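You operate a simulated robot arm through the tools that you are given. There is no shell and no other tool. Be economical: measure what you need, move in short steps, check, and stop when the job is done.

You are at the controls of a simulated robot arm. One attempt, no reset.

## Task
Put the white tape roll from the top board of the plywood rack on the small brown screen. Put the ring screen from the top of the blue-drawer bench on the top shelf of the tall rack. Put the yellow block on top of the grey spool. Put the orange and purple tray on the clamp board away on the shelf under the wooden bench. Fetch the grey pot from the top of the ribbon bench and set it on the top of the dryer hood. Put the yellow tape roll on the top of the dark cupboard. Stack the bag of blue balloons that says "92" from the wooden table on top of the bag of blue balloons labelled "62". Any order will do. Set down upright: grey pot.

The check looks at the end state, three seconds after you hand in, the way a careful person would. Anything else that was tipped, shoved, dropped, spilled or broken makes it a failure.

## Robot
A 6-joint arm with a two-finger gripper on a trunk, on a base that drives. Base frame: it is fixed to the floor where the robot stands at the start and does not move with it; the origin is under the middle of the robot, x ahead of it, y to its left, z up; the surface under the hand at the start is at about z = 126. Lengths are in cm, angles in degrees, forces in N, time in s.
With the tool pointing down near the work surface it reaches from about 14 to 80 cm from the robot's upright axis, wherever it stands. Its first joint turns from -166.0 to 166.0 degrees. Places, roughly: bag of blue balloons [500, 275, 75]; grey pot [400, 100, 100]; grey spool (6x6x5 cm) [70, -20, 130]; orange and purple tray (16x5x4 cm) [240, 150, 80]; ring screen [50, 125, 75]; shelf under the wooden bench [180, -160, 40]; small brown screen [250, -150, 100]; top of the dark cupboard [810, -50, 140]; top of the dryer hood [660, 90, 110]; top shelf of the tall rack [-170, 10, 140]; white tape roll (6x6x3 cm) [50, 0, 130]; yellow block (4x4x3 cm) [80, 150, 80]; yellow tape roll (6x6x3 cm) [450, 240, 80]. Payload 2.45 kg.
The TCP is the grasp point between the finger pads, 2 cm short of the fingertips. In the tool frame z runs along the fingers and y along their closing line. The gripper opens to 14 cm. The gripper's body begins 16.8 cm behind the TCP.
Orientation is told as [roll, pitch, yaw] about the base's x, y, z axes, in that order, counted from this pose: with the fingers straight down and closing along the base's y, the tool's x points along the base's -x, its y along +y and its z along -z.

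## Interface
- The arm moves only by the tool servo_tool. Its argument "motion" is a list of rows, each a list of 2 entries, a list of its own where there are three numbers: the shift along the tool's x, y, z in units of 50 mm (1.0 is 50 mm), then the turn, a rotation vector about the tool's x, y, z in units of 8 degrees (1.0 is 8 degrees). In form: [[[dx, dy, dz], [wx, wy, wz]], ...]. A call has 1 to 12 rows; each row shifts and turns the commanded pose from where the row before left it, along the tool's axes as they then stand. "fingers" is the finger opening in m, from 0 to 0.14, set as the call begins (left out, the last holds). A call with a number of a shift or a turn outside -1 to 1 is refused whole. A row lasts 0.2 s, in which the tool goes at most 5 cm and 8.6 degrees; a call with a longer step from one row to the next is refused whole, and so is a gripper value outside its range. Where a pose cannot be reached the arm comes as near as it can. A force on the tool above 40 N (or 10 N above the force at the start of the call, whichever is more), or a blocked arm, ends the call early, and 0.2 s more pass. The fingers move at their own pace (about 4.5 cm/s each) and stop on an object; they squeeze with about 26 N. The grip force told is the motor's: it shows also when the fingers shut on nothing. Time passes only in rows, and 0.2 s behind the last, so rows that do not move let the fingers close. The reply holds the time, the measured pose of the TCP, the force on the tool along the base axes, the opening and the grip force, in the units named above and with some noise, with the torque about the TCP (base axes, N m) and any sound that the robot's microphone picked up.
- Cameras (640 x 400 px; columns grow to the right, rows downward): "scene" is now at [9.15, 12.54, 190.59]; the picture's right is [-0.21, -0.98, 0.00], its down [-0.68, 0.15, -0.71] and it looks along [0.70, -0.15, -0.70] (base axes); focal length 282 px, centre (320, 200). "wrist" rides on the gripper at [7.8, 1.1, -20.9] in the tool frame; the picture's right is [-0.14, 0.99, 0.00], its down [-0.92, -0.13, -0.37] and it looks along [-0.37, -0.05, 0.93] (tool axes); focal length 280 px, centre (320, 200). There is no depth. A picture from a camera that has moved, and an enlarged one, comes with that camera's place and axes in the base frame and with its lens.
- grab_frame(camera): a new picture of that camera. The clock stands still meanwhile.
- lift_body(by): slides the trunk up (or, below 0, down) by that many cm; the arm and the scene camera ride with it, the base frame stays. It gives what a move gives, with no picture.
- roll_base(legs): drives the robot by 1 to 6 legs, each [ahead, left, turn to the left] in cm, cm and degrees, along the robot's own axes; the way and the turn of a leg run together, so that a leg with both is an arc; at most 150 cm and 180 degrees a leg. The arm and the cameras ride along, it lands a little off, and it stops where it bumps. It gives what a move gives.
- turn_head(pan, tilt): turns the head with the scene camera to pan (to the left, within 143 degrees either way) and tilt (down, from -29 to 69), counted from straight ahead of the robot. It gives what a move gives.
- inspect(camera, box): a new picture of the part [left, top, right, bottom] of that camera's present view, enlarged. The clock stands still meanwhile.
- finish_job(): hands the job in; it is judged then, once.

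Work in short steps. Places have to be worked out from the pictures, the camera data and where the tool is seen: move nearer, look again, correct. Check each grasp and each placing, and mend what went wrong. You have 207 turns and 200 pictures in all, those below and enlarged ones among them. Open the gripper and draw the arm clear of the work before you hand the job in, unless the task says otherwise; then end with one line.

The tools are called after "Emit:" as name(argument=value, ...) on one line, values as JSON. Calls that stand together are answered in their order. servo_tool: Moves the arm, as the interface text tells. Its arguments: {"type":"object","properties":{"motion":{"type":"array"},"fingers":{"type":"number"}},"required":["motion"]} The other tools are called the same way: lift_body (by) slides the trunk up or down; roll_base (legs) drives the base; turn_head (pan, tilt) turns the head that bears the scene camera; grab_frame (camera) takes a picture; inspect (camera, box) takes an enlarged picture of a part of a camera's view; finish_job () hands the job in.

At the start:

```text
time: 0.0
eef_pos: [46.68, 12.01, 155.63]
tcp_rot: [0.0, 0.0, 0.0]
ft_force: [-0.3, 0.4, -0.2]
torque: [0.0, -0.01, -0.01]
gripper_width: 14.01
grip_force: 0.0
trunk travel left (down, up): [-15.0, 8.0]
robot x, y, heading: [0.16, -0.43, -0.1]
head pan, tilt: [-12.2, 44.5]
```

scene: 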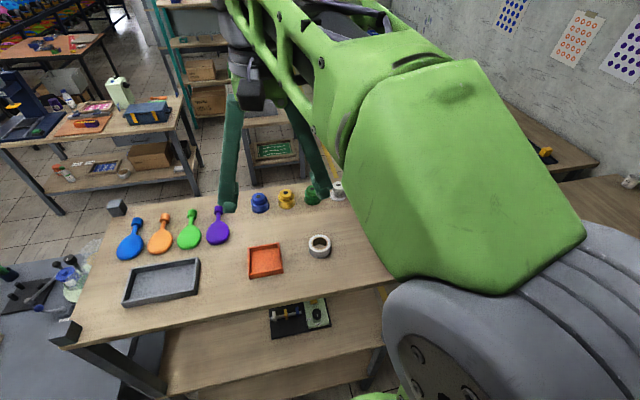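
wrist: 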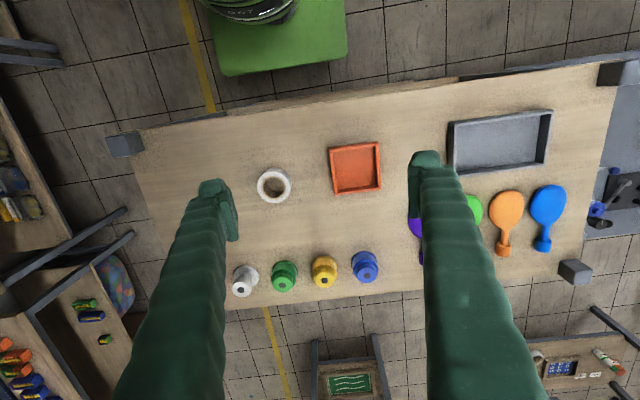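

The wrist view puts the white tape roll near [54.4, 2.4, 127.5]. I'll move above it with a narrower opening and check.

Emit:
servo_tool(motion=[[[-0.3, -0.4, 0.5], [0, 0, 0]], [[-0.3, -0.4, 0.5], [0, 0, 0]], [[-0.3, -0.4, 0.5], [0, 0, 0]], [[-0.3, -0.4, 0.5], [0, 0, 0]], [[-0.34, -0.32, 0.5], [0, 0, 0]], [[0, 0, 0.5], [0, 0, 0]]], fingers=0.1)

Emit:
grab_frame(camera="wrist")

```text
time: 1.4
eef_pos: [54.64, 2.54, 140.62]
tcp_rot: [0.1, 0.0, -0.1]
ft_force: [0.7, 0.4, 0.0]
torque: [-0.03, 0.0, 0.01]
gripper_width: 9.99
grip_force: 0.0
trunk travel left (down, up): [-15.0, 8.0]
robot x, y, heading: [-0.12, 0.25, -0.3]
head pan, tilt: [-12.2, 44.5]
```

```text
197 pictures are left
camera wrist: at [46.78, 3.73, 161.41], right [0.14, 0.99, 0.0], down [0.92, -0.13, 0.37], along [0.37, -0.05, -0.93], focal length 280 px, centre (320, 200)
```

wrist: 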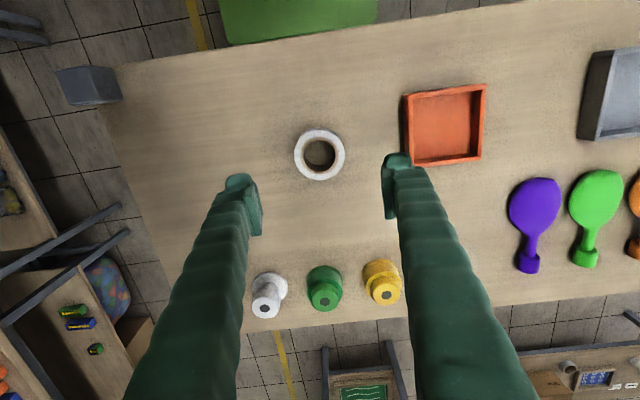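

The roll sits centred at about [54.4, 2.7]. Descending to z≈128.4 and closing.

Emit:
servo_tool(motion=[[[0.05, 0.03, 0.8], [0, 0, 0]], [[0, 0, 0.8], [0, 0, 0]], [[0, 0, 0.5], [0, 0, 0]], [[0, 0, 0.34], [0, 0, 0]], [[0, 0, 0], [0, 0, 0]]])

Emit:
servo_tool(motion=[[[0, 0, 0], [0, 0, 0]], [[0, 0, 0], [0, 0, 0]], [[0, 0, 0], [0, 0, 0]], [[0, 0, 0], [0, 0, 0]], [[0, 0, 0], [0, 0, 0]]], fingers=0.0)

Emit:
grab_frame(camera="wrist")

```text
time: 2.6
eef_pos: [54.21, 2.51, 128.41]
tcp_rot: [0.0, 0.0, 0.1]
ft_force: [-0.5, 0.0, 1.4]
torque: [0.0, -0.02, 0.06]
gripper_width: 10.0
grip_force: 0.1
trunk travel left (down, up): [-15.0, 8.0]
robot x, y, heading: [0.48, 0.11, 0.2]
head pan, tilt: [-12.2, 44.5]
```

```text
time: 3.8
eef_pos: [54.22, 2.54, 128.52]
tcp_rot: [0.0, 0.0, 0.1]
ft_force: [-0.4, -0.1, 0.2]
torque: [0.02, -0.02, -0.02]
gripper_width: 5.85
grip_force: 25.8
trunk travel left (down, up): [-15.0, 8.0]
robot x, y, heading: [0.07, -0.11, 0.2]
head pan, tilt: [-12.2, 44.5]
```

```text
196 pictures are left
camera wrist: at [46.44, 3.7, 149.26], right [0.14, 0.99, 0.0], down [0.92, -0.13, 0.37], along [0.37, -0.05, -0.93], focal length 280 px, centre (320, 200)
```

wrist: 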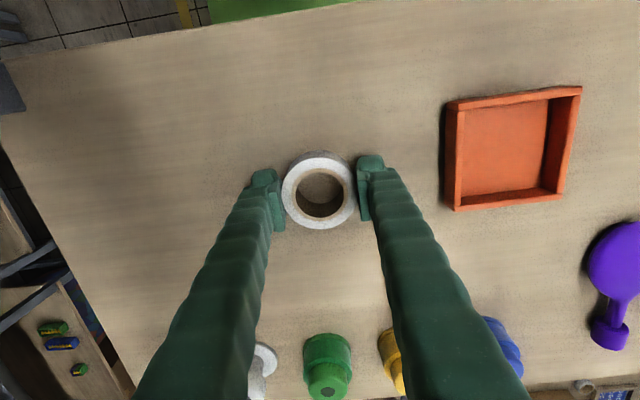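

Grip holds at 5.85 cm. Lifting and drawing the arm in, then surveying around with the head.

Emit:
servo_tool(motion=[[[0, 0, -1], [0, 0, 0]], [[0, 0, -1], [0, 0, 0]], [[0, 0, -1], [0, 0, 0]], [[0, 0, -1], [0, 0, 0]], [[0, 0, -1], [0, 0, 0]], [[1, 0, 0], [0, 0, 0]], [[1, 0, 0], [0, 0, 0]], [[1, 0, 0], [0, 0, 0]], [[1, 0, 0], [0, 0, 0]], [[0, 0, 0], [0, 0, 0]]])

Emit:
turn_head(pan=-70, tilt=35)

Emit:
grab_frame(camera="scene")

Emit:
turn_head(pan=70, tilt=35)

Emit:
grab_frame(camera="scene")

Emit:
turn_head(pan=10, tilt=20)

Emit:
grab_frame(camera="scene")

```text
time: 6.0
eef_pos: [34.02, 2.63, 153.42]
tcp_rot: [0.0, 0.1, 0.0]
ft_force: [0.0, 0.2, -0.1]
torque: [0.05, 0.06, -0.03]
gripper_width: 0.0
grip_force: 25.8
trunk travel left (down, up): [-15.0, 8.0]
robot x, y, heading: [0.19, 0.07, -0.2]
head pan, tilt: [-12.2, 44.5]
```

```text
time: 7.3
eef_pos: [33.92, 2.54, 153.41]
tcp_rot: [-0.1, 0.0, 0.0]
ft_force: [-0.1, -0.4, -0.3]
torque: [-0.01, 0.03, -0.01]
gripper_width: 0.02
grip_force: 26.0
trunk travel left (down, up): [-15.0, 8.0]
robot x, y, heading: [0.02, 0.11, 0.2]
head pan, tilt: [-70.0, 35.0]
```

```text
195 pictures are left
camera scene: at [4.17, 6.0, 191.99], right [-0.94, -0.34, 0.0], down [-0.2, 0.54, -0.82], along [0.28, -0.77, -0.57], focal length 282 px, centre (320, 200)
```

scene: 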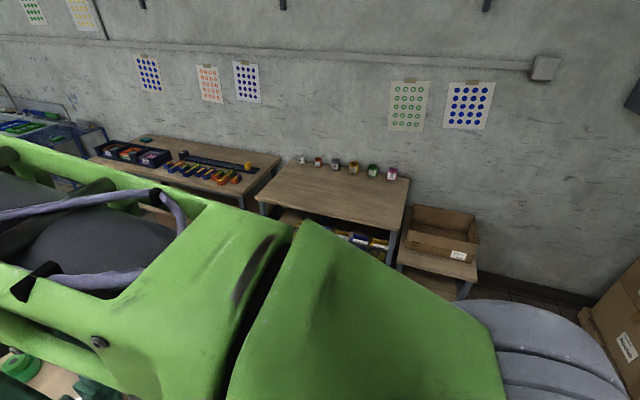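

```text
time: 9.5
eef_pos: [34.04, 2.59, 153.6]
tcp_rot: [0.0, 0.0, 0.0]
ft_force: [0.5, -0.6, 0.6]
torque: [0.0, -0.01, 0.01]
gripper_width: 0.0
grip_force: 25.9
trunk travel left (down, up): [-15.0, 8.0]
robot x, y, heading: [-0.5, -0.16, -0.2]
head pan, tilt: [70.0, 35.0]
```

```text
194 pictures are left
camera scene: at [4.18, 22.54, 192.0], right [0.94, -0.34, 0.0], down [-0.2, -0.54, -0.82], along [0.28, 0.77, -0.57], focal length 282 px, centre (320, 200)
```

scene: 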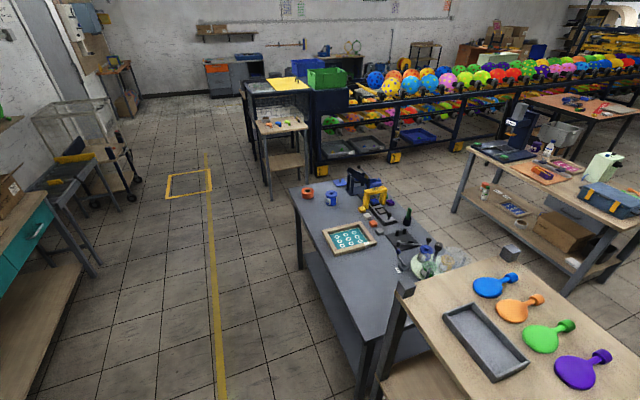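

```text
time: 10.8
eef_pos: [33.93, 2.49, 153.37]
tcp_rot: [0.0, 0.0, 0.0]
ft_force: [0.0, -0.3, 0.2]
torque: [-0.01, -0.01, 0.01]
gripper_width: 0.01
grip_force: 26.3
trunk travel left (down, up): [-15.0, 8.0]
robot x, y, heading: [-0.14, -0.59, 0.1]
head pan, tilt: [10.0, 20.0]
```

```text
193 pictures are left
camera scene: at [10.33, 15.89, 194.38], right [0.17, -0.98, 0.0], down [-0.34, -0.06, -0.94], along [0.93, 0.16, -0.34], focal length 282 px, centre (320, 200)
```

scene: 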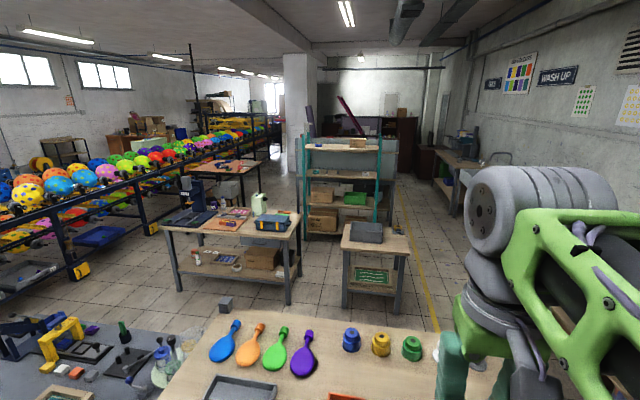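

Gripper reads 0 — the roll slipped out. Looking for it.

Emit:
grab_frame(camera="wrist")

Emit:
turn_head(pan=0, tilt=60)

Emit:
grab_frame(camera="scene")

```text
192 pictures are left
camera wrist: at [26.23, 3.71, 174.28], right [0.14, 0.99, 0.0], down [0.92, -0.13, 0.37], along [0.37, -0.05, -0.93], focal length 280 px, centre (320, 200)
```

wrist: 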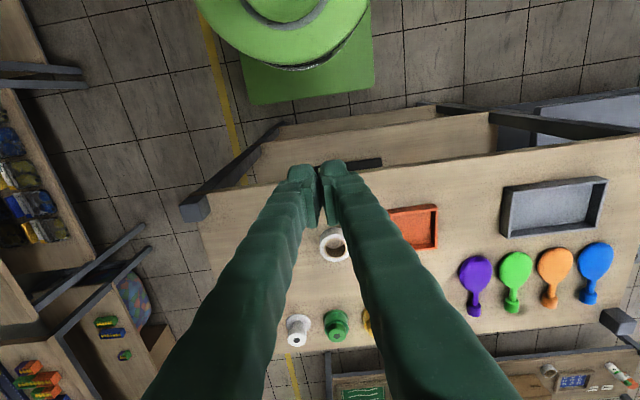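

```text
time: 11.9
eef_pos: [33.99, 2.62, 153.41]
tcp_rot: [0.0, 0.0, 0.0]
ft_force: [1.0, 0.1, 0.2]
torque: [0.03, -0.01, -0.03]
gripper_width: 0.0
grip_force: 26.3
trunk travel left (down, up): [-15.0, 8.0]
robot x, y, heading: [-0.28, -0.21, -0.4]
head pan, tilt: [0.0, 60.0]
```

```text
191 pictures are left
camera scene: at [7.83, 14.27, 188.57], right [0.0, -1.0, 0.0], down [-0.87, 0.0, -0.5], along [0.5, 0.0, -0.87], focal length 282 px, centre (320, 200)
```

scene: 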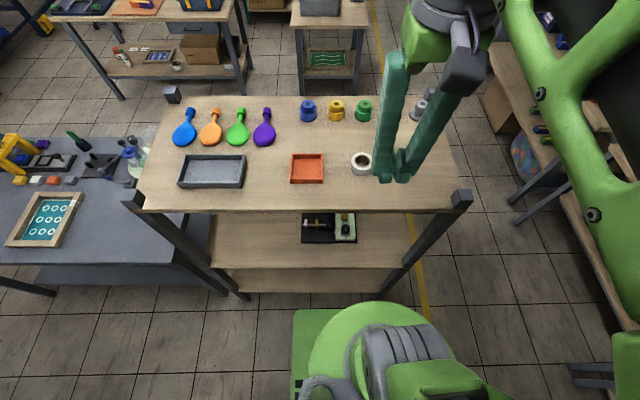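

The roll is still at about [54.5, 2.6], upright. I'll go back, grip lower and lift slowly.

Emit:
servo_tool(motion=[[[-0.8, 0, 0], [0, 0, 0]], [[-1, 0, 0], [0, 0, 0]], [[-1, 0, 0], [0, 0, 0]], [[-1, 0, 0], [0, 0, 0]], [[-0.3, 0, 0.9], [0, 0, 0]], [[0, 0, 1], [0, 0, 0]], [[0, 0, 1], [0, 0, 0]], [[0, 0, 1], [0, 0, 0]], [[0, 0, 0.8], [0, 0, 0]], [[0, 0, 0.3], [0, 0, 0]], [[0, 0, 0.05], [0, 0, 0]]], fingers=0.1)

Emit:
grab_frame(camera="wrist")

```text
time: 14.3
eef_pos: [54.57, 2.8, 128.17]
tcp_rot: [0.0, 0.0, 0.0]
ft_force: [0.6, -0.8, -0.2]
torque: [-0.02, 0.04, 0.01]
gripper_width: 10.03
grip_force: 0.0
trunk travel left (down, up): [-15.0, 8.0]
robot x, y, heading: [0.03, -0.27, -0.2]
head pan, tilt: [0.0, 60.0]
```

```text
190 pictures are left
camera wrist: at [46.79, 3.86, 149.08], right [0.14, 0.99, 0.0], down [0.92, -0.13, 0.37], along [0.37, -0.05, -0.93], focal length 280 px, centre (320, 200)
```

wrist: 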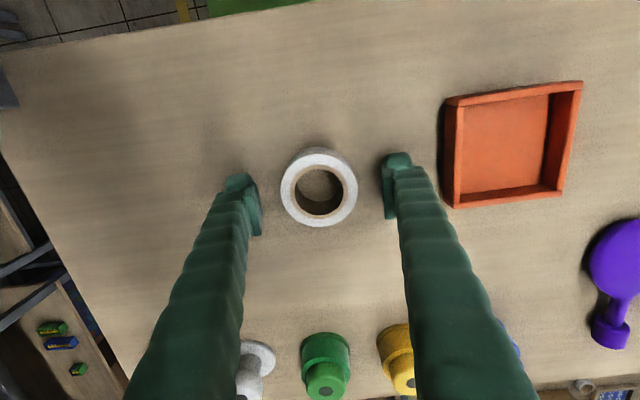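

Aligned. Closing, then lifting slowly.

Emit:
servo_tool(motion=[[[0, 0, 0], [0, 0, 0]], [[0, 0, 0], [0, 0, 0]], [[0, 0, 0], [0, 0, 0]], [[0, 0, 0], [0, 0, 0]], [[0, 0, 0], [0, 0, 0]], [[0, 0, 0], [0, 0, 0]], [[0, 0, -0.05], [0, 0, 0]], [[0, 0, -0.05], [0, 0, 0]], [[0, 0, -0.1], [0, 0, 0]], [[0, 0, -0.1], [0, 0, 0]], [[0, 0, -0.1], [0, 0, 0]]], fingers=0.03)

Emit:
grab_frame(camera="wrist")

```text
time: 16.7
eef_pos: [54.58, 2.66, 130.34]
tcp_rot: [0.1, 0.0, 0.0]
ft_force: [0.4, -1.0, 0.1]
torque: [-0.03, 0.01, 0.03]
gripper_width: 5.87
grip_force: 25.9
trunk travel left (down, up): [-15.0, 8.0]
robot x, y, heading: [0.26, -0.13, -0.3]
head pan, tilt: [0.0, 60.0]
```

```text
189 pictures are left
camera wrist: at [46.76, 3.7, 151.07], right [0.14, 0.99, 0.0], down [0.92, -0.13, 0.37], along [0.37, -0.05, -0.93], focal length 280 px, centre (320, 200)
```

wrist: 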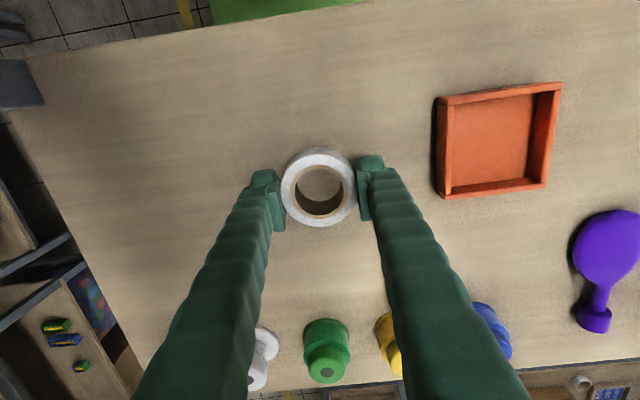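

Held. Lifting slowly further and retracting gently, checking the grip.

Emit:
servo_tool(motion=[[[0, 0, -0.2], [0, 0, 0]], [[0, 0, -0.3], [0, 0, 0]], [[0, 0, -0.4], [0, 0, 0]], [[0, 0, -0.5], [0, 0, 0]], [[0, 0, -0.5], [0, 0, 0]], [[0, 0, -0.5], [0, 0, 0]], [[0, 0, -0.5], [0, 0, 0]], [[0, 0, -0.4], [0, 0, 0]], [[0.2, 0, -0.3], [0, 0, 0]], [[0.4, 0, 0], [0, 0, 0]], [[0.5, 0, 0], [0, 0, 0]], [[0.5, 0, 0], [0, 0, 0]]])

Emit:
servo_tool(motion=[[[0.5, 0, 0], [0, 0, 0]], [[0.5, 0, 0], [0, 0, 0]], [[0.5, 0, 0], [0, 0, 0]], [[0.5, 0, 0], [0, 0, 0]], [[0.5, 0, 0], [0, 0, 0]], [[0.3, 0, 0], [0, 0, 0]]])

Emit:
turn_head(pan=-35, tilt=30)

Emit:
grab_frame(camera="scene")

```text
time: 19.3
eef_pos: [46.46, 2.54, 148.34]
tcp_rot: [0.0, 0.0, 0.0]
ft_force: [-0.2, 0.2, -0.3]
torque: [0.0, -0.05, 0.01]
gripper_width: 5.91
grip_force: 26.2
trunk travel left (down, up): [-15.0, 8.0]
robot x, y, heading: [0.19, 0.1, -0.0]
head pan, tilt: [0.0, 60.0]
```

```text
time: 20.7
eef_pos: [32.52, 2.72, 148.02]
tcp_rot: [0.0, 0.0, 0.0]
ft_force: [0.3, 0.2, -0.1]
torque: [0.02, -0.03, -0.02]
gripper_width: 5.85
grip_force: 26.5
trunk travel left (down, up): [-15.0, 8.0]
robot x, y, heading: [-0.15, 0.21, -0.1]
head pan, tilt: [0.0, 60.0]
```

```text
time: 21.7
eef_pos: [32.49, 2.64, 147.99]
tcp_rot: [0.0, 0.0, -0.1]
ft_force: [0.0, 0.3, -1.0]
torque: [-0.03, 0.02, -0.02]
gripper_width: 5.86
grip_force: 25.5
trunk travel left (down, up): [-15.0, 8.0]
robot x, y, heading: [-0.45, 0.05, 0.1]
head pan, tilt: [-35.0, 30.0]
```

```text
188 pictures are left
camera scene: at [8.58, 9.09, 192.77], right [-0.57, -0.82, 0.0], down [-0.41, 0.29, -0.87], along [0.71, -0.5, -0.5], focal length 282 px, centre (320, 200)
```

scene: 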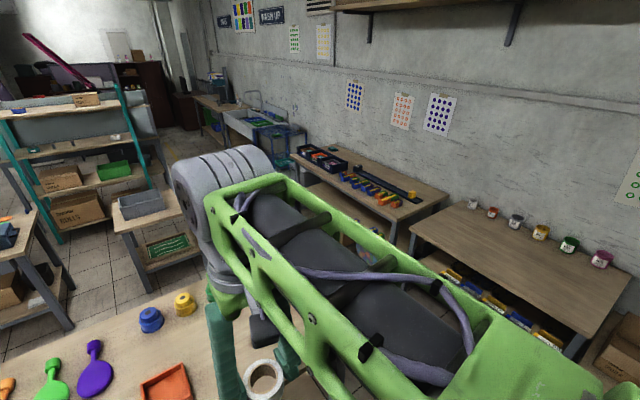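

The roll is held. Now driving out: back, to the right into the aisle, and forward along it.

Emit:
roll_base(legs=[[-20, 0, 0], [0, -68, 0], [120, 0, 0]])

Emit:
turn_head(pan=-35, tilt=25)

Emit:
grab_frame(camera="scene")

Emit:
turn_head(pan=15, tilt=25)

Emit:
grab_frame(camera="scene")

```text
time: 35.0
eef_pos: [131.37, -67.5, 148.06]
tcp_rot: [0.0, 0.0, -0.8]
ft_force: [-0.1, 0.7, -0.5]
torque: [0.01, 0.0, 0.01]
gripper_width: 5.88
grip_force: 25.9
trunk travel left (down, up): [-15.0, 8.0]
robot x, y, heading: [98.58, -69.39, -0.7]
head pan, tilt: [-35.0, 30.0]
```

```text
time: 35.7
eef_pos: [131.29, -67.65, 148.15]
tcp_rot: [0.0, 0.0, -0.7]
ft_force: [-1.2, 0.3, -0.6]
torque: [0.0, -0.01, 0.0]
gripper_width: 5.87
grip_force: 26.0
trunk travel left (down, up): [-15.0, 8.0]
robot x, y, heading: [98.67, -70.26, -0.9]
head pan, tilt: [-35.0, 25.0]
```

```text
187 pictures are left
camera scene: at [107.54, -60.88, 193.57], right [-0.58, -0.81, 0.0], down [-0.34, 0.25, -0.91], along [0.74, -0.53, -0.42], focal length 282 px, centre (320, 200)
```

scene: 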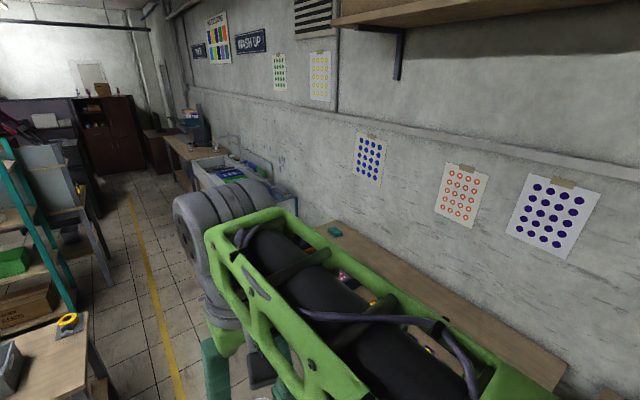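

```text
time: 36.8
eef_pos: [131.45, -67.55, 148.11]
tcp_rot: [0.0, 0.0, -0.8]
ft_force: [-0.3, -0.8, 0.1]
torque: [0.04, 0.01, -0.01]
gripper_width: 5.88
grip_force: 26.0
trunk travel left (down, up): [-15.0, 8.0]
robot x, y, heading: [98.65, -70.04, -0.7]
head pan, tilt: [15.0, 25.0]
```

```text
186 pictures are left
camera scene: at [109.0, -53.23, 193.57], right [0.25, -0.97, 0.0], down [-0.41, -0.1, -0.91], along [0.88, 0.22, -0.42], focal length 282 px, centre (320, 200)
```

scene: 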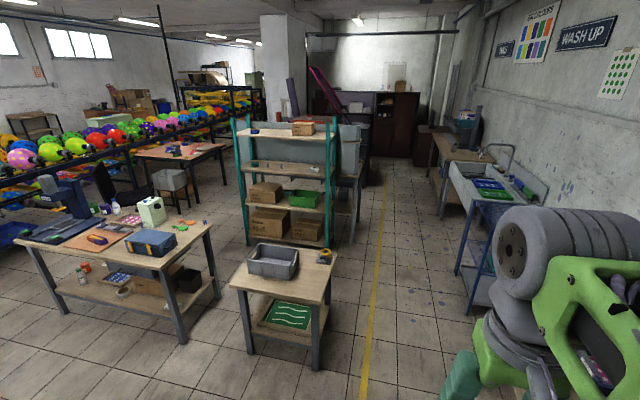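

No screen visible yet behind the arm. Moving ahead another 110 and looking right.

Emit:
roll_base(legs=[[105, 0, 0]])

Emit:
turn_head(pan=-110, tilt=35)

Emit:
grab_frame(camera="scene")

Emit:
turn_head(pan=-30, tilt=35)

Emit:
grab_frame(camera="scene")

```text
time: 42.3
eef_pos: [238.01, -69.43, 148.01]
tcp_rot: [0.1, 0.1, -1.0]
ft_force: [0.5, -0.2, -1.1]
torque: [-0.03, 0.0, 0.01]
gripper_width: 5.88
grip_force: 25.7
trunk travel left (down, up): [-15.0, 8.0]
robot x, y, heading: [205.6, -71.49, -1.0]
head pan, tilt: [15.0, 25.0]
```

```text
time: 44.4
eef_pos: [238.0, -69.46, 148.07]
tcp_rot: [0.0, 0.0, -1.0]
ft_force: [-0.1, -0.1, -0.3]
torque: [0.03, -0.01, 0.01]
gripper_width: 5.87
grip_force: 26.1
trunk travel left (down, up): [-15.0, 8.0]
robot x, y, heading: [205.64, -71.38, -0.8]
head pan, tilt: [-110.0, 35.0]
```

```text
185 pictures are left
camera scene: at [203.71, -65.38, 192.0], right [-0.93, 0.36, 0.0], down [0.21, 0.54, -0.82], along [-0.29, -0.76, -0.57], focal length 282 px, centre (320, 200)
```

scene: 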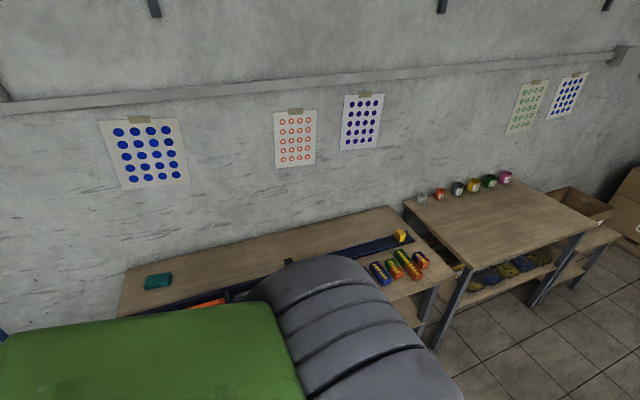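

```text
time: 45.9
eef_pos: [238.02, -69.37, 148.15]
tcp_rot: [0.0, 0.0, -1.0]
ft_force: [0.4, 0.7, 0.0]
torque: [0.0, 0.01, -0.01]
gripper_width: 5.89
grip_force: 26.0
trunk travel left (down, up): [-15.0, 8.0]
robot x, y, heading: [205.65, -71.36, -1.0]
head pan, tilt: [-30.0, 35.0]
```

```text
184 pictures are left
camera scene: at [214.41, -61.71, 192.0], right [-0.52, -0.86, 0.0], down [-0.49, 0.3, -0.82], along [0.7, -0.42, -0.57], focal length 282 px, centre (320, 200)
```

scene: 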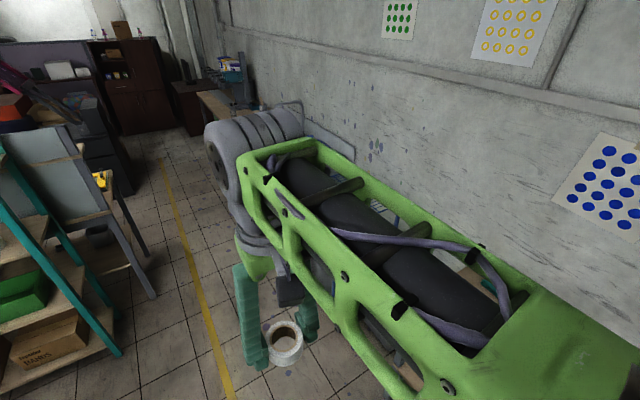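

The arm blocks the scene camera on this side, so I'll swing the tool to the right and use the wrist camera to look at the bench.

Emit:
servo_tool(motion=[[[0, -0.3, 0], [0, 0, 0]], [[0, -0.5, 0], [0, 0, 0]], [[0, -0.6, 0], [0, 0, 0]], [[0, -0.6, 0], [0, 0, 0]], [[0, -0.6, 0], [0, 0, 0]], [[0, -0.6, 0], [0, 0, 0]], [[0, -0.6, 0], [0, 0, 0]], [[0, -0.6, 0], [0, 0, 0]], [[0, -0.6, 0], [0, 0, 0]], [[0, -0.6, 0], [0, 0, 0]], [[0, -0.5, 0], [0, 0, 0]], [[0, -0.3, 0], [0, 0, 0]]])

Emit:
grab_frame(camera="wrist")

Emit:
turn_head(pan=-50, tilt=35)

Emit:
grab_frame(camera="scene")

```text
time: 48.5
eef_pos: [237.43, -101.55, 148.08]
tcp_rot: [0.0, 0.0, -1.1]
ft_force: [-1.0, -0.2, -0.8]
torque: [-0.01, 0.0, 0.05]
gripper_width: 5.88
grip_force: 26.7
trunk travel left (down, up): [-15.0, 8.0]
robot x, y, heading: [205.49, -71.33, -1.1]
head pan, tilt: [-30.0, 35.0]
```

```text
183 pictures are left
camera wrist: at [229.73, -100.28, 168.89], right [0.16, 0.99, 0.0], down [0.92, -0.14, 0.37], along [0.36, -0.06, -0.93], focal length 280 px, centre (320, 200)
```

wrist: 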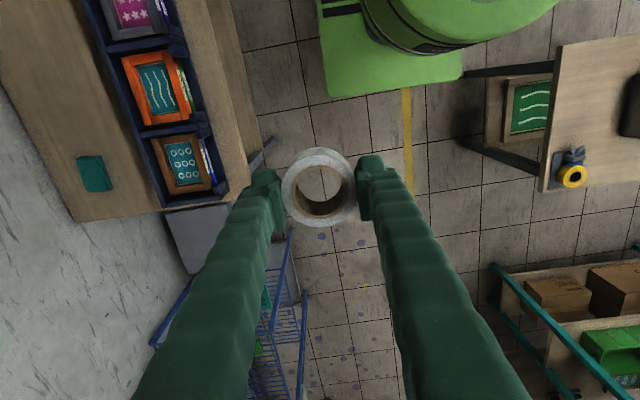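

```text
time: 49.3
eef_pos: [237.41, -101.56, 148.07]
tcp_rot: [0.1, 0.0, -1.0]
ft_force: [0.2, -0.3, -0.4]
torque: [0.02, -0.05, -0.03]
gripper_width: 5.88
grip_force: 25.7
trunk travel left (down, up): [-15.0, 8.0]
robot x, y, heading: [204.95, -71.39, -0.9]
head pan, tilt: [-50.0, 35.0]
```

```text
182 pictures are left
camera scene: at [212.4, -64.0, 192.0], right [-0.78, -0.63, 0.0], down [-0.36, 0.45, -0.82], along [0.52, -0.64, -0.57], focal length 282 px, centre (320, 200)
```

scene: 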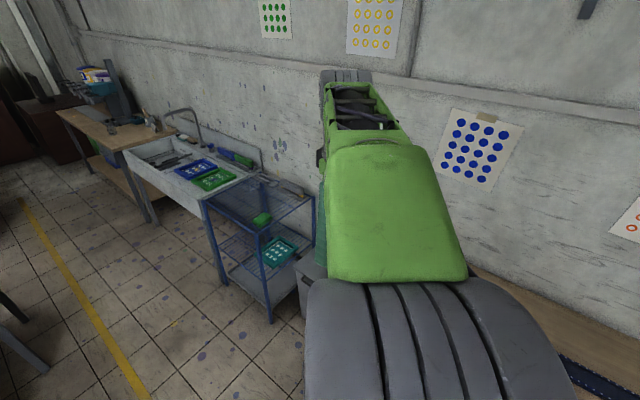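

The brown screen is the nearest in the navy rack at about [242, -138, 96]. Driving ahead 35 to bring it in reach.

Emit:
roll_base(legs=[[36, 0, 0]])

Emit:
servo_tool(motion=[[[0.3, -0.3, 0], [0, 0, 0]], [[0.5, -0.5, 0], [0, 0, 0]], [[0.5, -0.5, 0], [0, 0, 0]], [[0.5, -0.5, 0], [0, 0, 0]], [[0.5, -0.5, 0], [0, 0, 0]], [[0.5, -0.5, 0], [0, 0, 0]], [[0.5, -0.5, 0], [0, 0, 0]], [[0.5, -0.5, 0], [0, 0, 0]], [[0.5, -0.5, 0], [0, 0, 0]], [[0.5, -0.5, 0], [0, 0, 0]], [[0.4, -0.4, 0], [0, 0, 0]], [[0.2, -0.2, 0], [0, 0, 0]]])

Emit:
grab_frame(camera="wrist")

```text
time: 51.6
eef_pos: [273.26, -101.94, 148.13]
tcp_rot: [0.0, 0.0, -0.8]
ft_force: [0.6, 0.7, -0.5]
torque: [-0.01, 0.09, -0.01]
gripper_width: 5.87
grip_force: 26.0
trunk travel left (down, up): [-15.0, 8.0]
robot x, y, heading: [240.96, -71.65, -1.0]
head pan, tilt: [-50.0, 35.0]
```

```text
time: 54.2
eef_pos: [245.75, -128.36, 147.97]
tcp_rot: [0.0, 0.0, -0.8]
ft_force: [0.1, -0.2, 0.0]
torque: [0.03, -0.02, -0.02]
gripper_width: 5.87
grip_force: 26.1
trunk travel left (down, up): [-15.0, 8.0]
robot x, y, heading: [241.2, -71.97, -1.1]
head pan, tilt: [-50.0, 35.0]
```

```text
181 pictures are left
camera wrist: at [238.1, -127.19, 168.85], right [0.15, 0.99, 0.0], down [0.92, -0.14, 0.37], along [0.36, -0.06, -0.93], focal length 280 px, centre (320, 200)
```

wrist: 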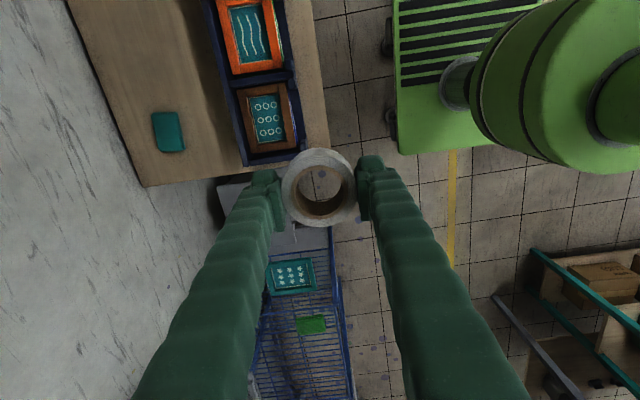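

Triangulating gives the screen near [243, -143, ~87]. Moving over it at z≈115 for a closer look.

Emit:
servo_tool(motion=[[[0.0, -0.3, 0.3], [0, 0, 0]], [[0, -0.4, 0.5], [0, 0, 0]], [[0, -0.5, 0.7], [0, 0, 0]], [[0, -0.5, 0.7], [0, 0, 0]], [[0, -0.5, 0.7], [0, 0, 0]], [[0, -0.5, 0.7], [0, 0, 0]], [[0.2, -0.2, 0.7], [0, 0, 0]], [[0.2, -0.1, 0.7], [0, 0, 0]], [[0.1, 0, 0.7], [0, 0, 0]], [[0, 0, 0.6], [0, 0, 0]], [[0, 0, 0.3], [0, 0, 0]]])

Emit:
grab_frame(camera="wrist")

```text
time: 56.6
eef_pos: [243.11, -143.36, 114.9]
tcp_rot: [0.0, 0.0, -0.8]
ft_force: [0.4, -0.3, -0.2]
torque: [-0.02, -0.04, 0.03]
gripper_width: 5.89
grip_force: 26.2
trunk travel left (down, up): [-15.0, 8.0]
robot x, y, heading: [240.86, -71.82, -0.8]
head pan, tilt: [-50.0, 35.0]
```

```text
180 pictures are left
camera wrist: at [235.4, -142.15, 135.73], right [0.15, 0.99, 0.0], down [0.92, -0.14, 0.37], along [0.36, -0.06, -0.93], focal length 280 px, centre (320, 200)
```

wrist: 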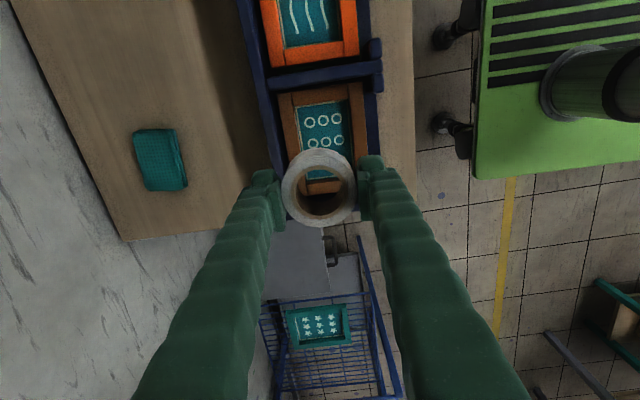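

Zooming in to understand whether the screen lies flat and how high its rim is.

Emit:
inspect(camera="wrist", box=[220, 0, 420, 240])

Emit:
turn_head(pan=-100, tilt=45)

Emit:
grab_frame(camera="scene")

```text
1.67 times, centred on (320, 120) of wrist
camera zoom: at [235.4, -142.15, 135.73], right [0.15, 0.99, 0.0], down [0.92, -0.14, 0.37], along [0.36, -0.06, -0.93], focal length 467 px, centre (320, 333)
```

zoom: 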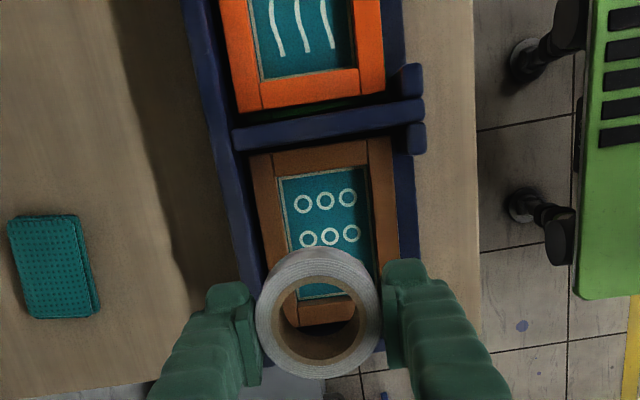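

```text
time: 57.8
eef_pos: [243.26, -143.41, 115.01]
tcp_rot: [0.0, 0.0, -0.7]
ft_force: [0.1, 0.1, 0.0]
torque: [0.01, -0.02, 0.01]
gripper_width: 5.88
grip_force: 26.1
trunk travel left (down, up): [-15.0, 8.0]
robot x, y, heading: [241.3, -72.06, -0.6]
head pan, tilt: [-100.0, 45.0]
```

```text
178 pictures are left
camera scene: at [240.93, -65.72, 190.52], right [-0.98, 0.19, 0.0], down [0.13, 0.69, -0.71], along [-0.13, -0.69, -0.71], focal length 282 px, centre (320, 200)
```

scene: 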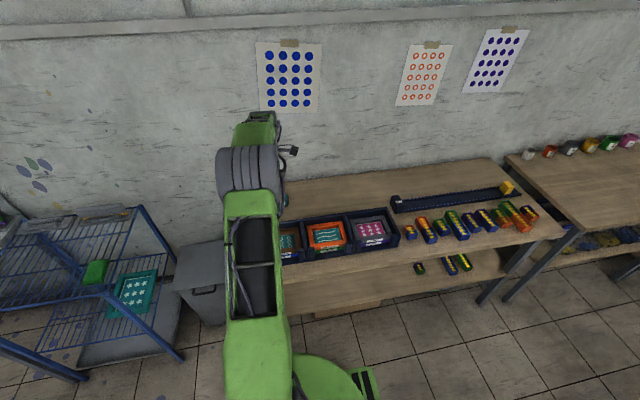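

The screen window is ~8.7 cm wide in y but longer in x, so I'll turn the gripper 90° so the fingers fit within the long direction, then look.

Emit:
servo_tool(motion=[[[0, 0, 0], [0, 0, 0.5]], [[0, 0, 0], [0, 0, 1]], [[0, 0, 0], [0, 0, 1]], [[0, 0, 0], [0, 0, 1]], [[0, 0, 0], [0, 0, 1]], [[0, 0, 0], [0, 0, 1]], [[0, 0, 0], [0, 0, 1]], [[0, 0, 0], [0, 0, 1]], [[0, 0, 0], [0, 0, 1]], [[0, 0, 0], [0, 0, 1]], [[0, 0, 0], [0, 0, 1]], [[0, 0, 0], [0, 0, 0.75]]])

Emit:
grab_frame(camera="wrist")

```text
time: 60.4
eef_pos: [243.13, -143.43, 115.08]
tcp_rot: [0.0, 0.1, -90.9]
ft_force: [-0.1, -0.3, -0.3]
torque: [-0.02, -0.01, 0.0]
gripper_width: 5.9
grip_force: 25.5
trunk travel left (down, up): [-15.0, 8.0]
robot x, y, heading: [241.05, -72.11, -1.0]
head pan, tilt: [-100.0, 45.0]
```

```text
177 pictures are left
camera wrist: at [244.43, -135.54, 135.91], right [0.99, -0.15, 0.0], down [-0.14, -0.92, 0.37], along [-0.06, -0.36, -0.93], focal length 280 px, centre (320, 200)
```

wrist: 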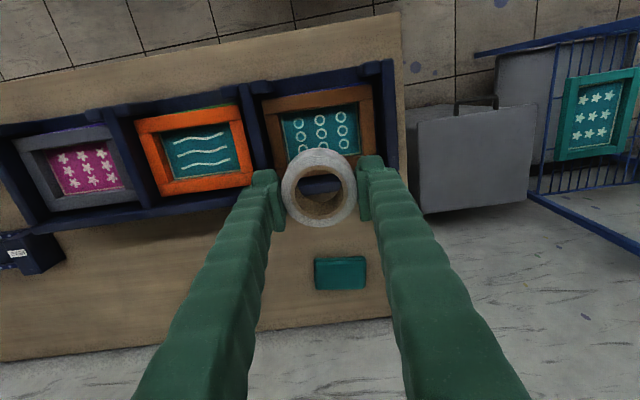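

Screen centre estimated [243.2, -143.0, ~87], aligned. Descending to z≈94 and checking.

Emit:
servo_tool(motion=[[[0.05, 0, 0.3], [0, 0, 0]], [[0, 0, 0.6], [0, 0, 0]], [[0, 0, 0.6], [0, 0, 0]], [[0, 0, 0.6], [0, 0, 0]], [[0, 0, 0.6], [0, 0, 0]], [[0, 0, 0.6], [0, 0, 0]], [[0, 0, 0.5], [0, 0, 0]], [[0, 0, 0.3], [0, 0, 0]], [[0, 0, 0.1], [0, 0, 0]]])

Emit:
grab_frame(camera="wrist")

```text
time: 62.4
eef_pos: [243.17, -143.26, 94.12]
tcp_rot: [-0.1, 0.1, -90.8]
ft_force: [-0.3, -0.4, 0.6]
torque: [-0.04, -0.01, -0.01]
gripper_width: 5.86
grip_force: 25.9
trunk travel left (down, up): [-15.0, 8.0]
robot x, y, heading: [241.24, -71.38, -1.0]
head pan, tilt: [-100.0, 45.0]
```

```text
176 pictures are left
camera wrist: at [244.4, -135.46, 114.88], right [0.99, -0.15, 0.0], down [-0.14, -0.92, 0.37], along [-0.06, -0.36, -0.93], focal length 280 px, centre (320, 200)
```

wrist: 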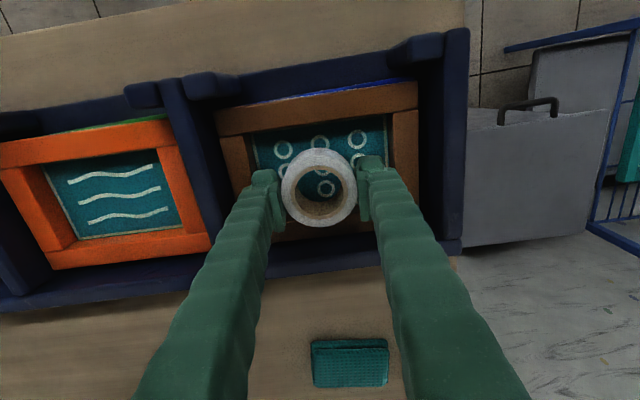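

Well centred. Lowering gradually and watching the force.

Emit:
servo_tool(motion=[[[0, 0, 0.2], [0, 0, 0]], [[0, 0, 0.2], [0, 0, 0]], [[0, 0, 0.2], [0, 0, 0]], [[0, 0, 0.1], [0, 0, 0]], [[0, 0, 0], [0, 0, 0]]])

Emit:
servo_tool(motion=[[[0, 0, 0.1], [0, 0, 0]], [[0, 0, 0.1], [0, 0, 0]], [[0, 0, 0], [0, 0, 0]]])

Emit:
grab_frame(camera="wrist")

```text
time: 63.6
eef_pos: [243.13, -143.21, 90.85]
tcp_rot: [-0.1, -0.5, -90.9]
ft_force: [0.9, 1.9, 33.7]
torque: [0.27, -0.01, -0.01]
gripper_width: 5.93
grip_force: 26.5
trunk travel left (down, up): [-15.0, 8.0]
robot x, y, heading: [241.09, -71.88, -0.8]
head pan, tilt: [-100.0, 45.0]
```

```text
time: 63.9
eef_pos: [243.02, -143.53, 90.95]
tcp_rot: [0.1, -0.3, -90.8]
ft_force: [-0.3, 4.8, 17.2]
torque: [0.12, -0.05, 0.04]
gripper_width: 5.92
grip_force: 25.8
trunk travel left (down, up): [-15.0, 8.0]
robot x, y, heading: [240.89, -71.97, -0.7]
head pan, tilt: [-100.0, 45.0]
stopped in row 1: the force on the tool passed its limit at 47 N (the readings are from after the stop); the commanded pose is now the measured one
```

```text
175 pictures are left
camera wrist: at [244.34, -135.51, 111.67], right [0.99, -0.15, 0.0], down [-0.14, -0.92, 0.38], along [-0.06, -0.37, -0.93], focal length 280 px, centre (320, 200)
```

wrist: 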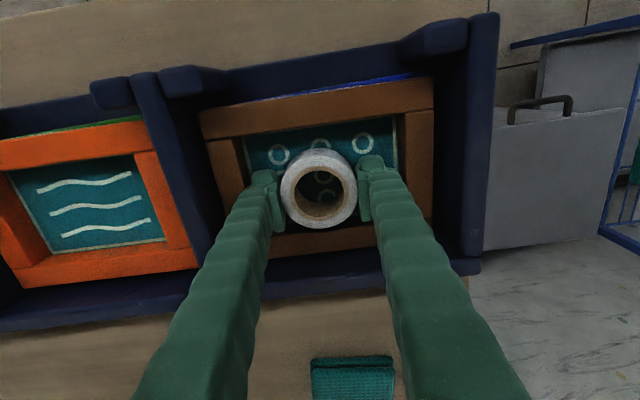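

Contact at TCP z≈90.9: the roll rests on the screen. Opening a little and checking.

Emit:
servo_tool(motion=[[[0, 0, -0.03], [0, 0, 0]], [[0, 0, 0], [0, 0, 0]], [[0, 0, 0], [0, 0, 0]], [[0, 0, 0], [0, 0, 0]]], fingers=0.08)

Emit:
grab_frame(camera="wrist")

```text
time: 64.9
eef_pos: [243.11, -143.42, 90.95]
tcp_rot: [-0.1, -0.3, -90.8]
ft_force: [5.0, -3.3, 5.5]
torque: [0.01, -0.04, 0.02]
gripper_width: 7.55
grip_force: 0.0
trunk travel left (down, up): [-15.0, 8.0]
robot x, y, heading: [241.08, -72.14, -1.0]
head pan, tilt: [-100.0, 45.0]
```

```text
174 pictures are left
camera wrist: at [244.42, -135.48, 111.6], right [0.99, -0.15, 0.0], down [-0.14, -0.92, 0.37], along [-0.06, -0.37, -0.93], focal length 280 px, centre (320, 200)
```

wrist: 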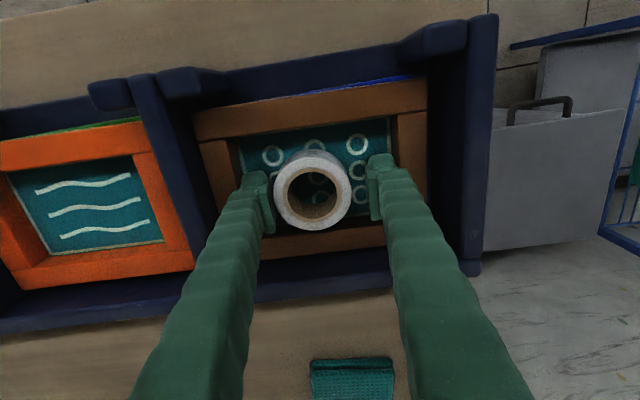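

The left finger is touching the frame edge; raising straight up slowly.

Emit:
servo_tool(motion=[[[0, 0, -0.05], [0, 0, 0]], [[0, 0, -0.1], [0, 0, 0]], [[0, 0, -0.2], [0, 0, 0]], [[0, 0, -0.3], [0, 0, 0]], [[0, 0, -0.5], [0, 0, 0]], [[0, 0, -0.6], [0, 0, 0]], [[0, 0, -0.6], [0, 0, 0]], [[0, 0, -0.6], [0, 0, 0]]])

Emit:
grab_frame(camera="wrist")

```text
time: 66.7
eef_pos: [242.89, -143.27, 105.44]
tcp_rot: [0.0, -0.2, -90.8]
ft_force: [1.3, 0.3, -2.5]
torque: [0.0, 0.0, 0.0]
gripper_width: 7.55
grip_force: 0.0
trunk travel left (down, up): [-15.0, 8.0]
robot x, y, heading: [240.95, -72.15, -0.8]
head pan, tilt: [-100.0, 45.0]
```

```text
173 pictures are left
camera wrist: at [244.25, -135.4, 126.28], right [0.99, -0.15, 0.0], down [-0.14, -0.92, 0.37], along [-0.06, -0.37, -0.93], focal length 280 px, centre (320, 200)
```

wrist: 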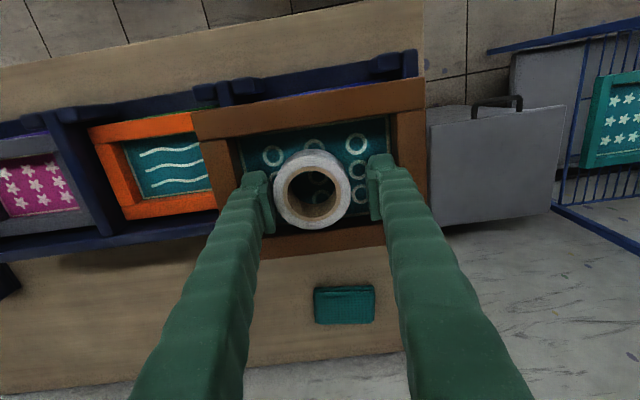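

The fingers wedged inside the screen's frame and lifted it with the roll on it. I'll lower it back exactly into its tray (shifted 0.3 cm right), then narrow the fingers to release.

Emit:
servo_tool(motion=[[[0, 0.06, 0.3], [0, 0, 0]], [[0, 0, 0.5], [0, 0, 0]], [[0, 0, 0.5], [0, 0, 0]], [[0, 0, 0.5], [0, 0, 0]], [[0, 0, 0.4], [0, 0, 0]], [[0, 0, 0.2], [0, 0, 0]], [[0, 0, 0.1], [0, 0, 0]]])

Emit:
grab_frame(camera="wrist")

```text
time: 68.3
eef_pos: [243.2, -143.48, 93.04]
tcp_rot: [0.0, -0.3, -90.8]
ft_force: [-0.4, 0.6, -1.6]
torque: [0.01, 0.02, 0.01]
gripper_width: 7.56
grip_force: 0.0
trunk travel left (down, up): [-15.0, 8.0]
robot x, y, heading: [241.38, -72.03, -0.8]
head pan, tilt: [-100.0, 45.0]
```

```text
172 pictures are left
camera wrist: at [244.58, -135.48, 113.89], right [0.99, -0.15, 0.0], down [-0.14, -0.92, 0.37], along [-0.06, -0.37, -0.93], focal length 280 px, centre (320, 200)
```

wrist: 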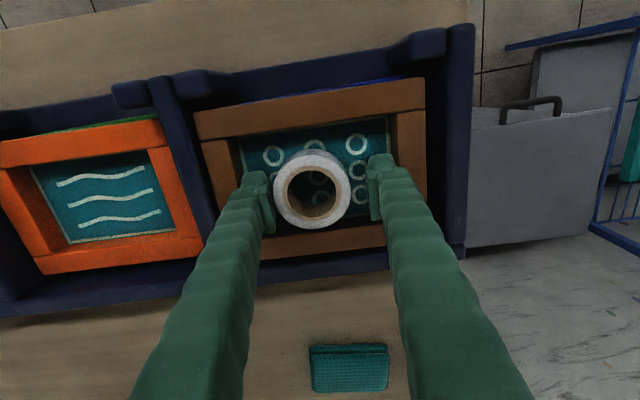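

On course; lowering the last 2 cm gently.

Emit:
servo_tool(motion=[[[0, 0.02, 0.1], [0, 0, 0]], [[0, 0, 0.1], [0, 0, 0]], [[0, 0, 0.1], [0, 0, 0]], [[0, 0, 0.08], [0, 0, 0]], [[0, 0, 0.04], [0, 0, 0]], [[0, 0, 0], [0, 0, 0]]])

Emit:
grab_frame(camera="wrist")

```text
time: 69.7
eef_pos: [243.52, -143.48, 91.03]
tcp_rot: [0.0, -0.2, -90.8]
ft_force: [0.0, 0.1, 1.4]
torque: [-0.01, 0.04, 0.02]
gripper_width: 7.55
grip_force: 0.0
trunk travel left (down, up): [-15.0, 8.0]
robot x, y, heading: [241.02, -72.06, -0.7]
head pan, tilt: [-100.0, 45.0]
```

```text
171 pictures are left
camera wrist: at [244.74, -135.48, 111.79], right [0.99, -0.15, 0.0], down [-0.14, -0.92, 0.37], along [-0.06, -0.37, -0.93], focal length 280 px, centre (320, 200)
```

wrist: 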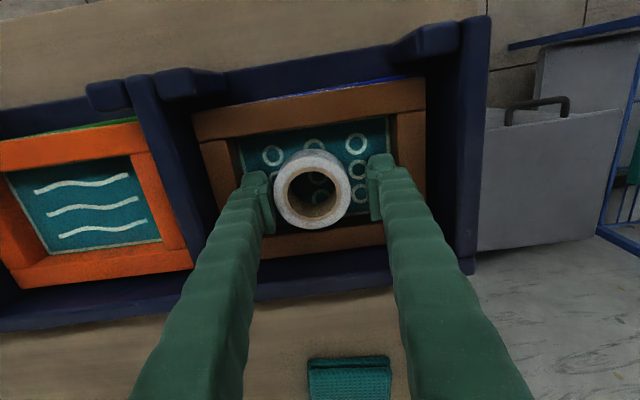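

Screen is back at its height. Narrowing fingers to 6.8 cm to release both.

Emit:
servo_tool(motion=[[[0, 0, 0], [0, 0, 0]], [[0, 0, 0], [0, 0, 0]], [[0, 0, 0], [0, 0, 0]]], fingers=0.067)

Emit:
grab_frame(camera="wrist")

```text
time: 70.5
eef_pos: [243.49, -143.41, 90.96]
tcp_rot: [0.1, -0.3, -90.8]
ft_force: [-0.3, -0.4, -0.2]
torque: [-0.01, -0.01, 0.04]
gripper_width: 6.71
grip_force: 0.0
trunk travel left (down, up): [-15.0, 8.0]
robot x, y, heading: [240.97, -71.81, -0.9]
head pan, tilt: [-100.0, 45.0]
```

```text
170 pictures are left
camera wrist: at [244.75, -135.47, 111.77], right [0.99, -0.15, 0.0], down [-0.14, -0.92, 0.37], along [-0.06, -0.37, -0.93], focal length 280 px, centre (320, 200)
```

wrist: 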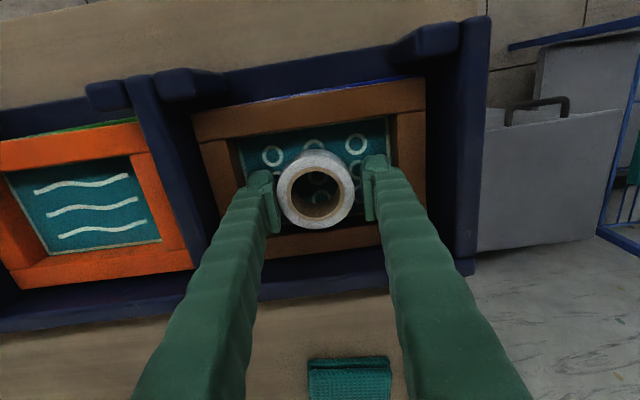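

Rising slowly with a small centring shift.

Emit:
servo_tool(motion=[[[0, -0.05, 0], [0, 0, 0]], [[0, 0, -0.04], [0, 0, 0]], [[0, 0, -0.1], [0, 0, 0]], [[0, 0, -0.2], [0, 0, 0]], [[0, 0, -0.3], [0, 0, 0]], [[0, 0, -0.5], [0, 0, 0]]])

Emit:
grab_frame(camera="wrist")

```text
time: 71.9
eef_pos: [243.1, -143.32, 96.85]
tcp_rot: [0.0, -0.3, -90.7]
ft_force: [-0.5, 0.0, 0.4]
torque: [-0.02, 0.02, -0.03]
gripper_width: 6.72
grip_force: 0.0
trunk travel left (down, up): [-15.0, 8.0]
robot x, y, heading: [241.17, -71.8, -0.8]
head pan, tilt: [-100.0, 45.0]
```

```text
169 pictures are left
camera wrist: at [244.46, -135.42, 117.6], right [0.99, -0.15, 0.0], down [-0.14, -0.92, 0.37], along [-0.06, -0.37, -0.93], focal length 280 px, centre (320, 200)
```

wrist: 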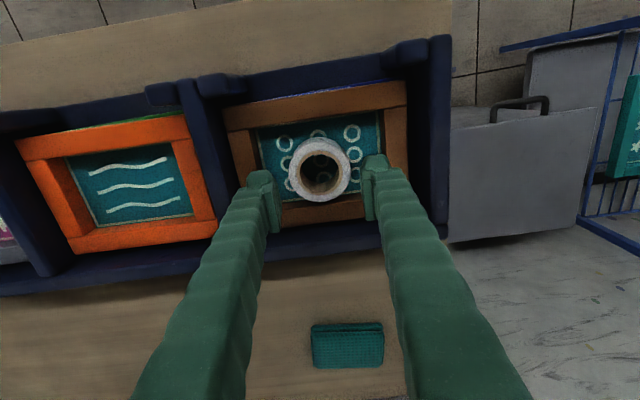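

Roll is on the screen and the screen sits back in its tray. Raising and bringing the arm to the front, turning it back.

Emit:
servo_tool(motion=[[[0, 0, -0.9], [0, 0, 0]], [[0, 0, -1], [0, 0, 0]], [[0, 0, -1], [0, 0, 0]], [[0, 0, -1], [0, 0, 0]], [[0, 0, -1], [0, 0, 0]], [[0, 0, -1], [0, 0, 0]], [[0, 0, -1], [0, 0, 0]], [[0, 0, -1], [0, 0, 0]], [[0, 0, -1], [0, 0, 0]]], fingers=0.1)

Emit:
servo_tool(motion=[[[1, 0, 0], [0, 0, -1]], [[0.98, 0.17, 0], [0, 0, -1]], [[0.93, 0.33, 0], [0, 0, -1]], [[0.86, 0.5, 0], [0, 0, -1]], [[0.76, 0.64, 0], [0, 0, -1]], [[0.64, 0.76, 0], [0, 0, -1]], [[0.3, 0.93, 0], [0, 0, -1]], [[0, 0.98, 0], [0, 0, -1]], [[-0.2, 0.96, 0], [0, 0, -1]], [[-0.4, 0.9, 0], [0, 0, -1]], [[-0.4, 0.9, 0], [0, 0, -1]], [[-0.4, 0.9, 0], [0, 0, -0.2]]])

Emit:
turn_head(pan=35, tilt=20)

Emit:
grab_frame(camera="scene")

```text
time: 73.9
eef_pos: [243.34, -142.32, 140.63]
tcp_rot: [-0.1, -0.2, -90.8]
ft_force: [0.4, 0.2, -0.3]
torque: [-0.05, 0.0, 0.03]
gripper_width: 10.03
grip_force: 0.0
out of reach, approached as far as the arm can: row 9
trunk travel left (down, up): [-15.0, 8.0]
robot x, y, heading: [240.87, -71.89, -0.5]
head pan, tilt: [-100.0, 45.0]
```

```text
time: 76.3
eef_pos: [259.82, -95.15, 136.28]
tcp_rot: [7.7, 5.0, -5.4]
ft_force: [-0.2, -0.2, 0.0]
torque: [0.01, -0.06, 0.03]
gripper_width: 10.03
grip_force: 0.1
trunk travel left (down, up): [-15.0, 8.0]
robot x, y, heading: [241.03, -72.01, -1.0]
head pan, tilt: [-100.0, 45.0]
stopped in row 11: the arm was blocked; the commanded pose is now the measured one
```

```text
time: 78.5
eef_pos: [259.8, -94.95, 136.36]
tcp_rot: [7.5, 5.1, -5.2]
ft_force: [-0.9, -0.5, 0.2]
torque: [-0.04, 0.0, 0.02]
gripper_width: 10.0
grip_force: 0.1
trunk travel left (down, up): [-15.0, 8.0]
robot x, y, heading: [240.98, -71.84, -0.8]
head pan, tilt: [35.0, 20.0]
```

```text
168 pictures are left
camera scene: at [236.59, -64.97, 194.38], right [-0.78, 0.63, 0.0], down [0.22, 0.27, -0.94], along [-0.59, -0.73, -0.34], focal length 282 px, centre (320, 200)
```

scene: 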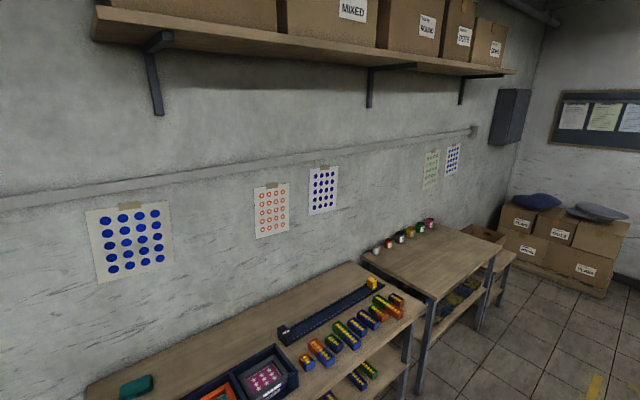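

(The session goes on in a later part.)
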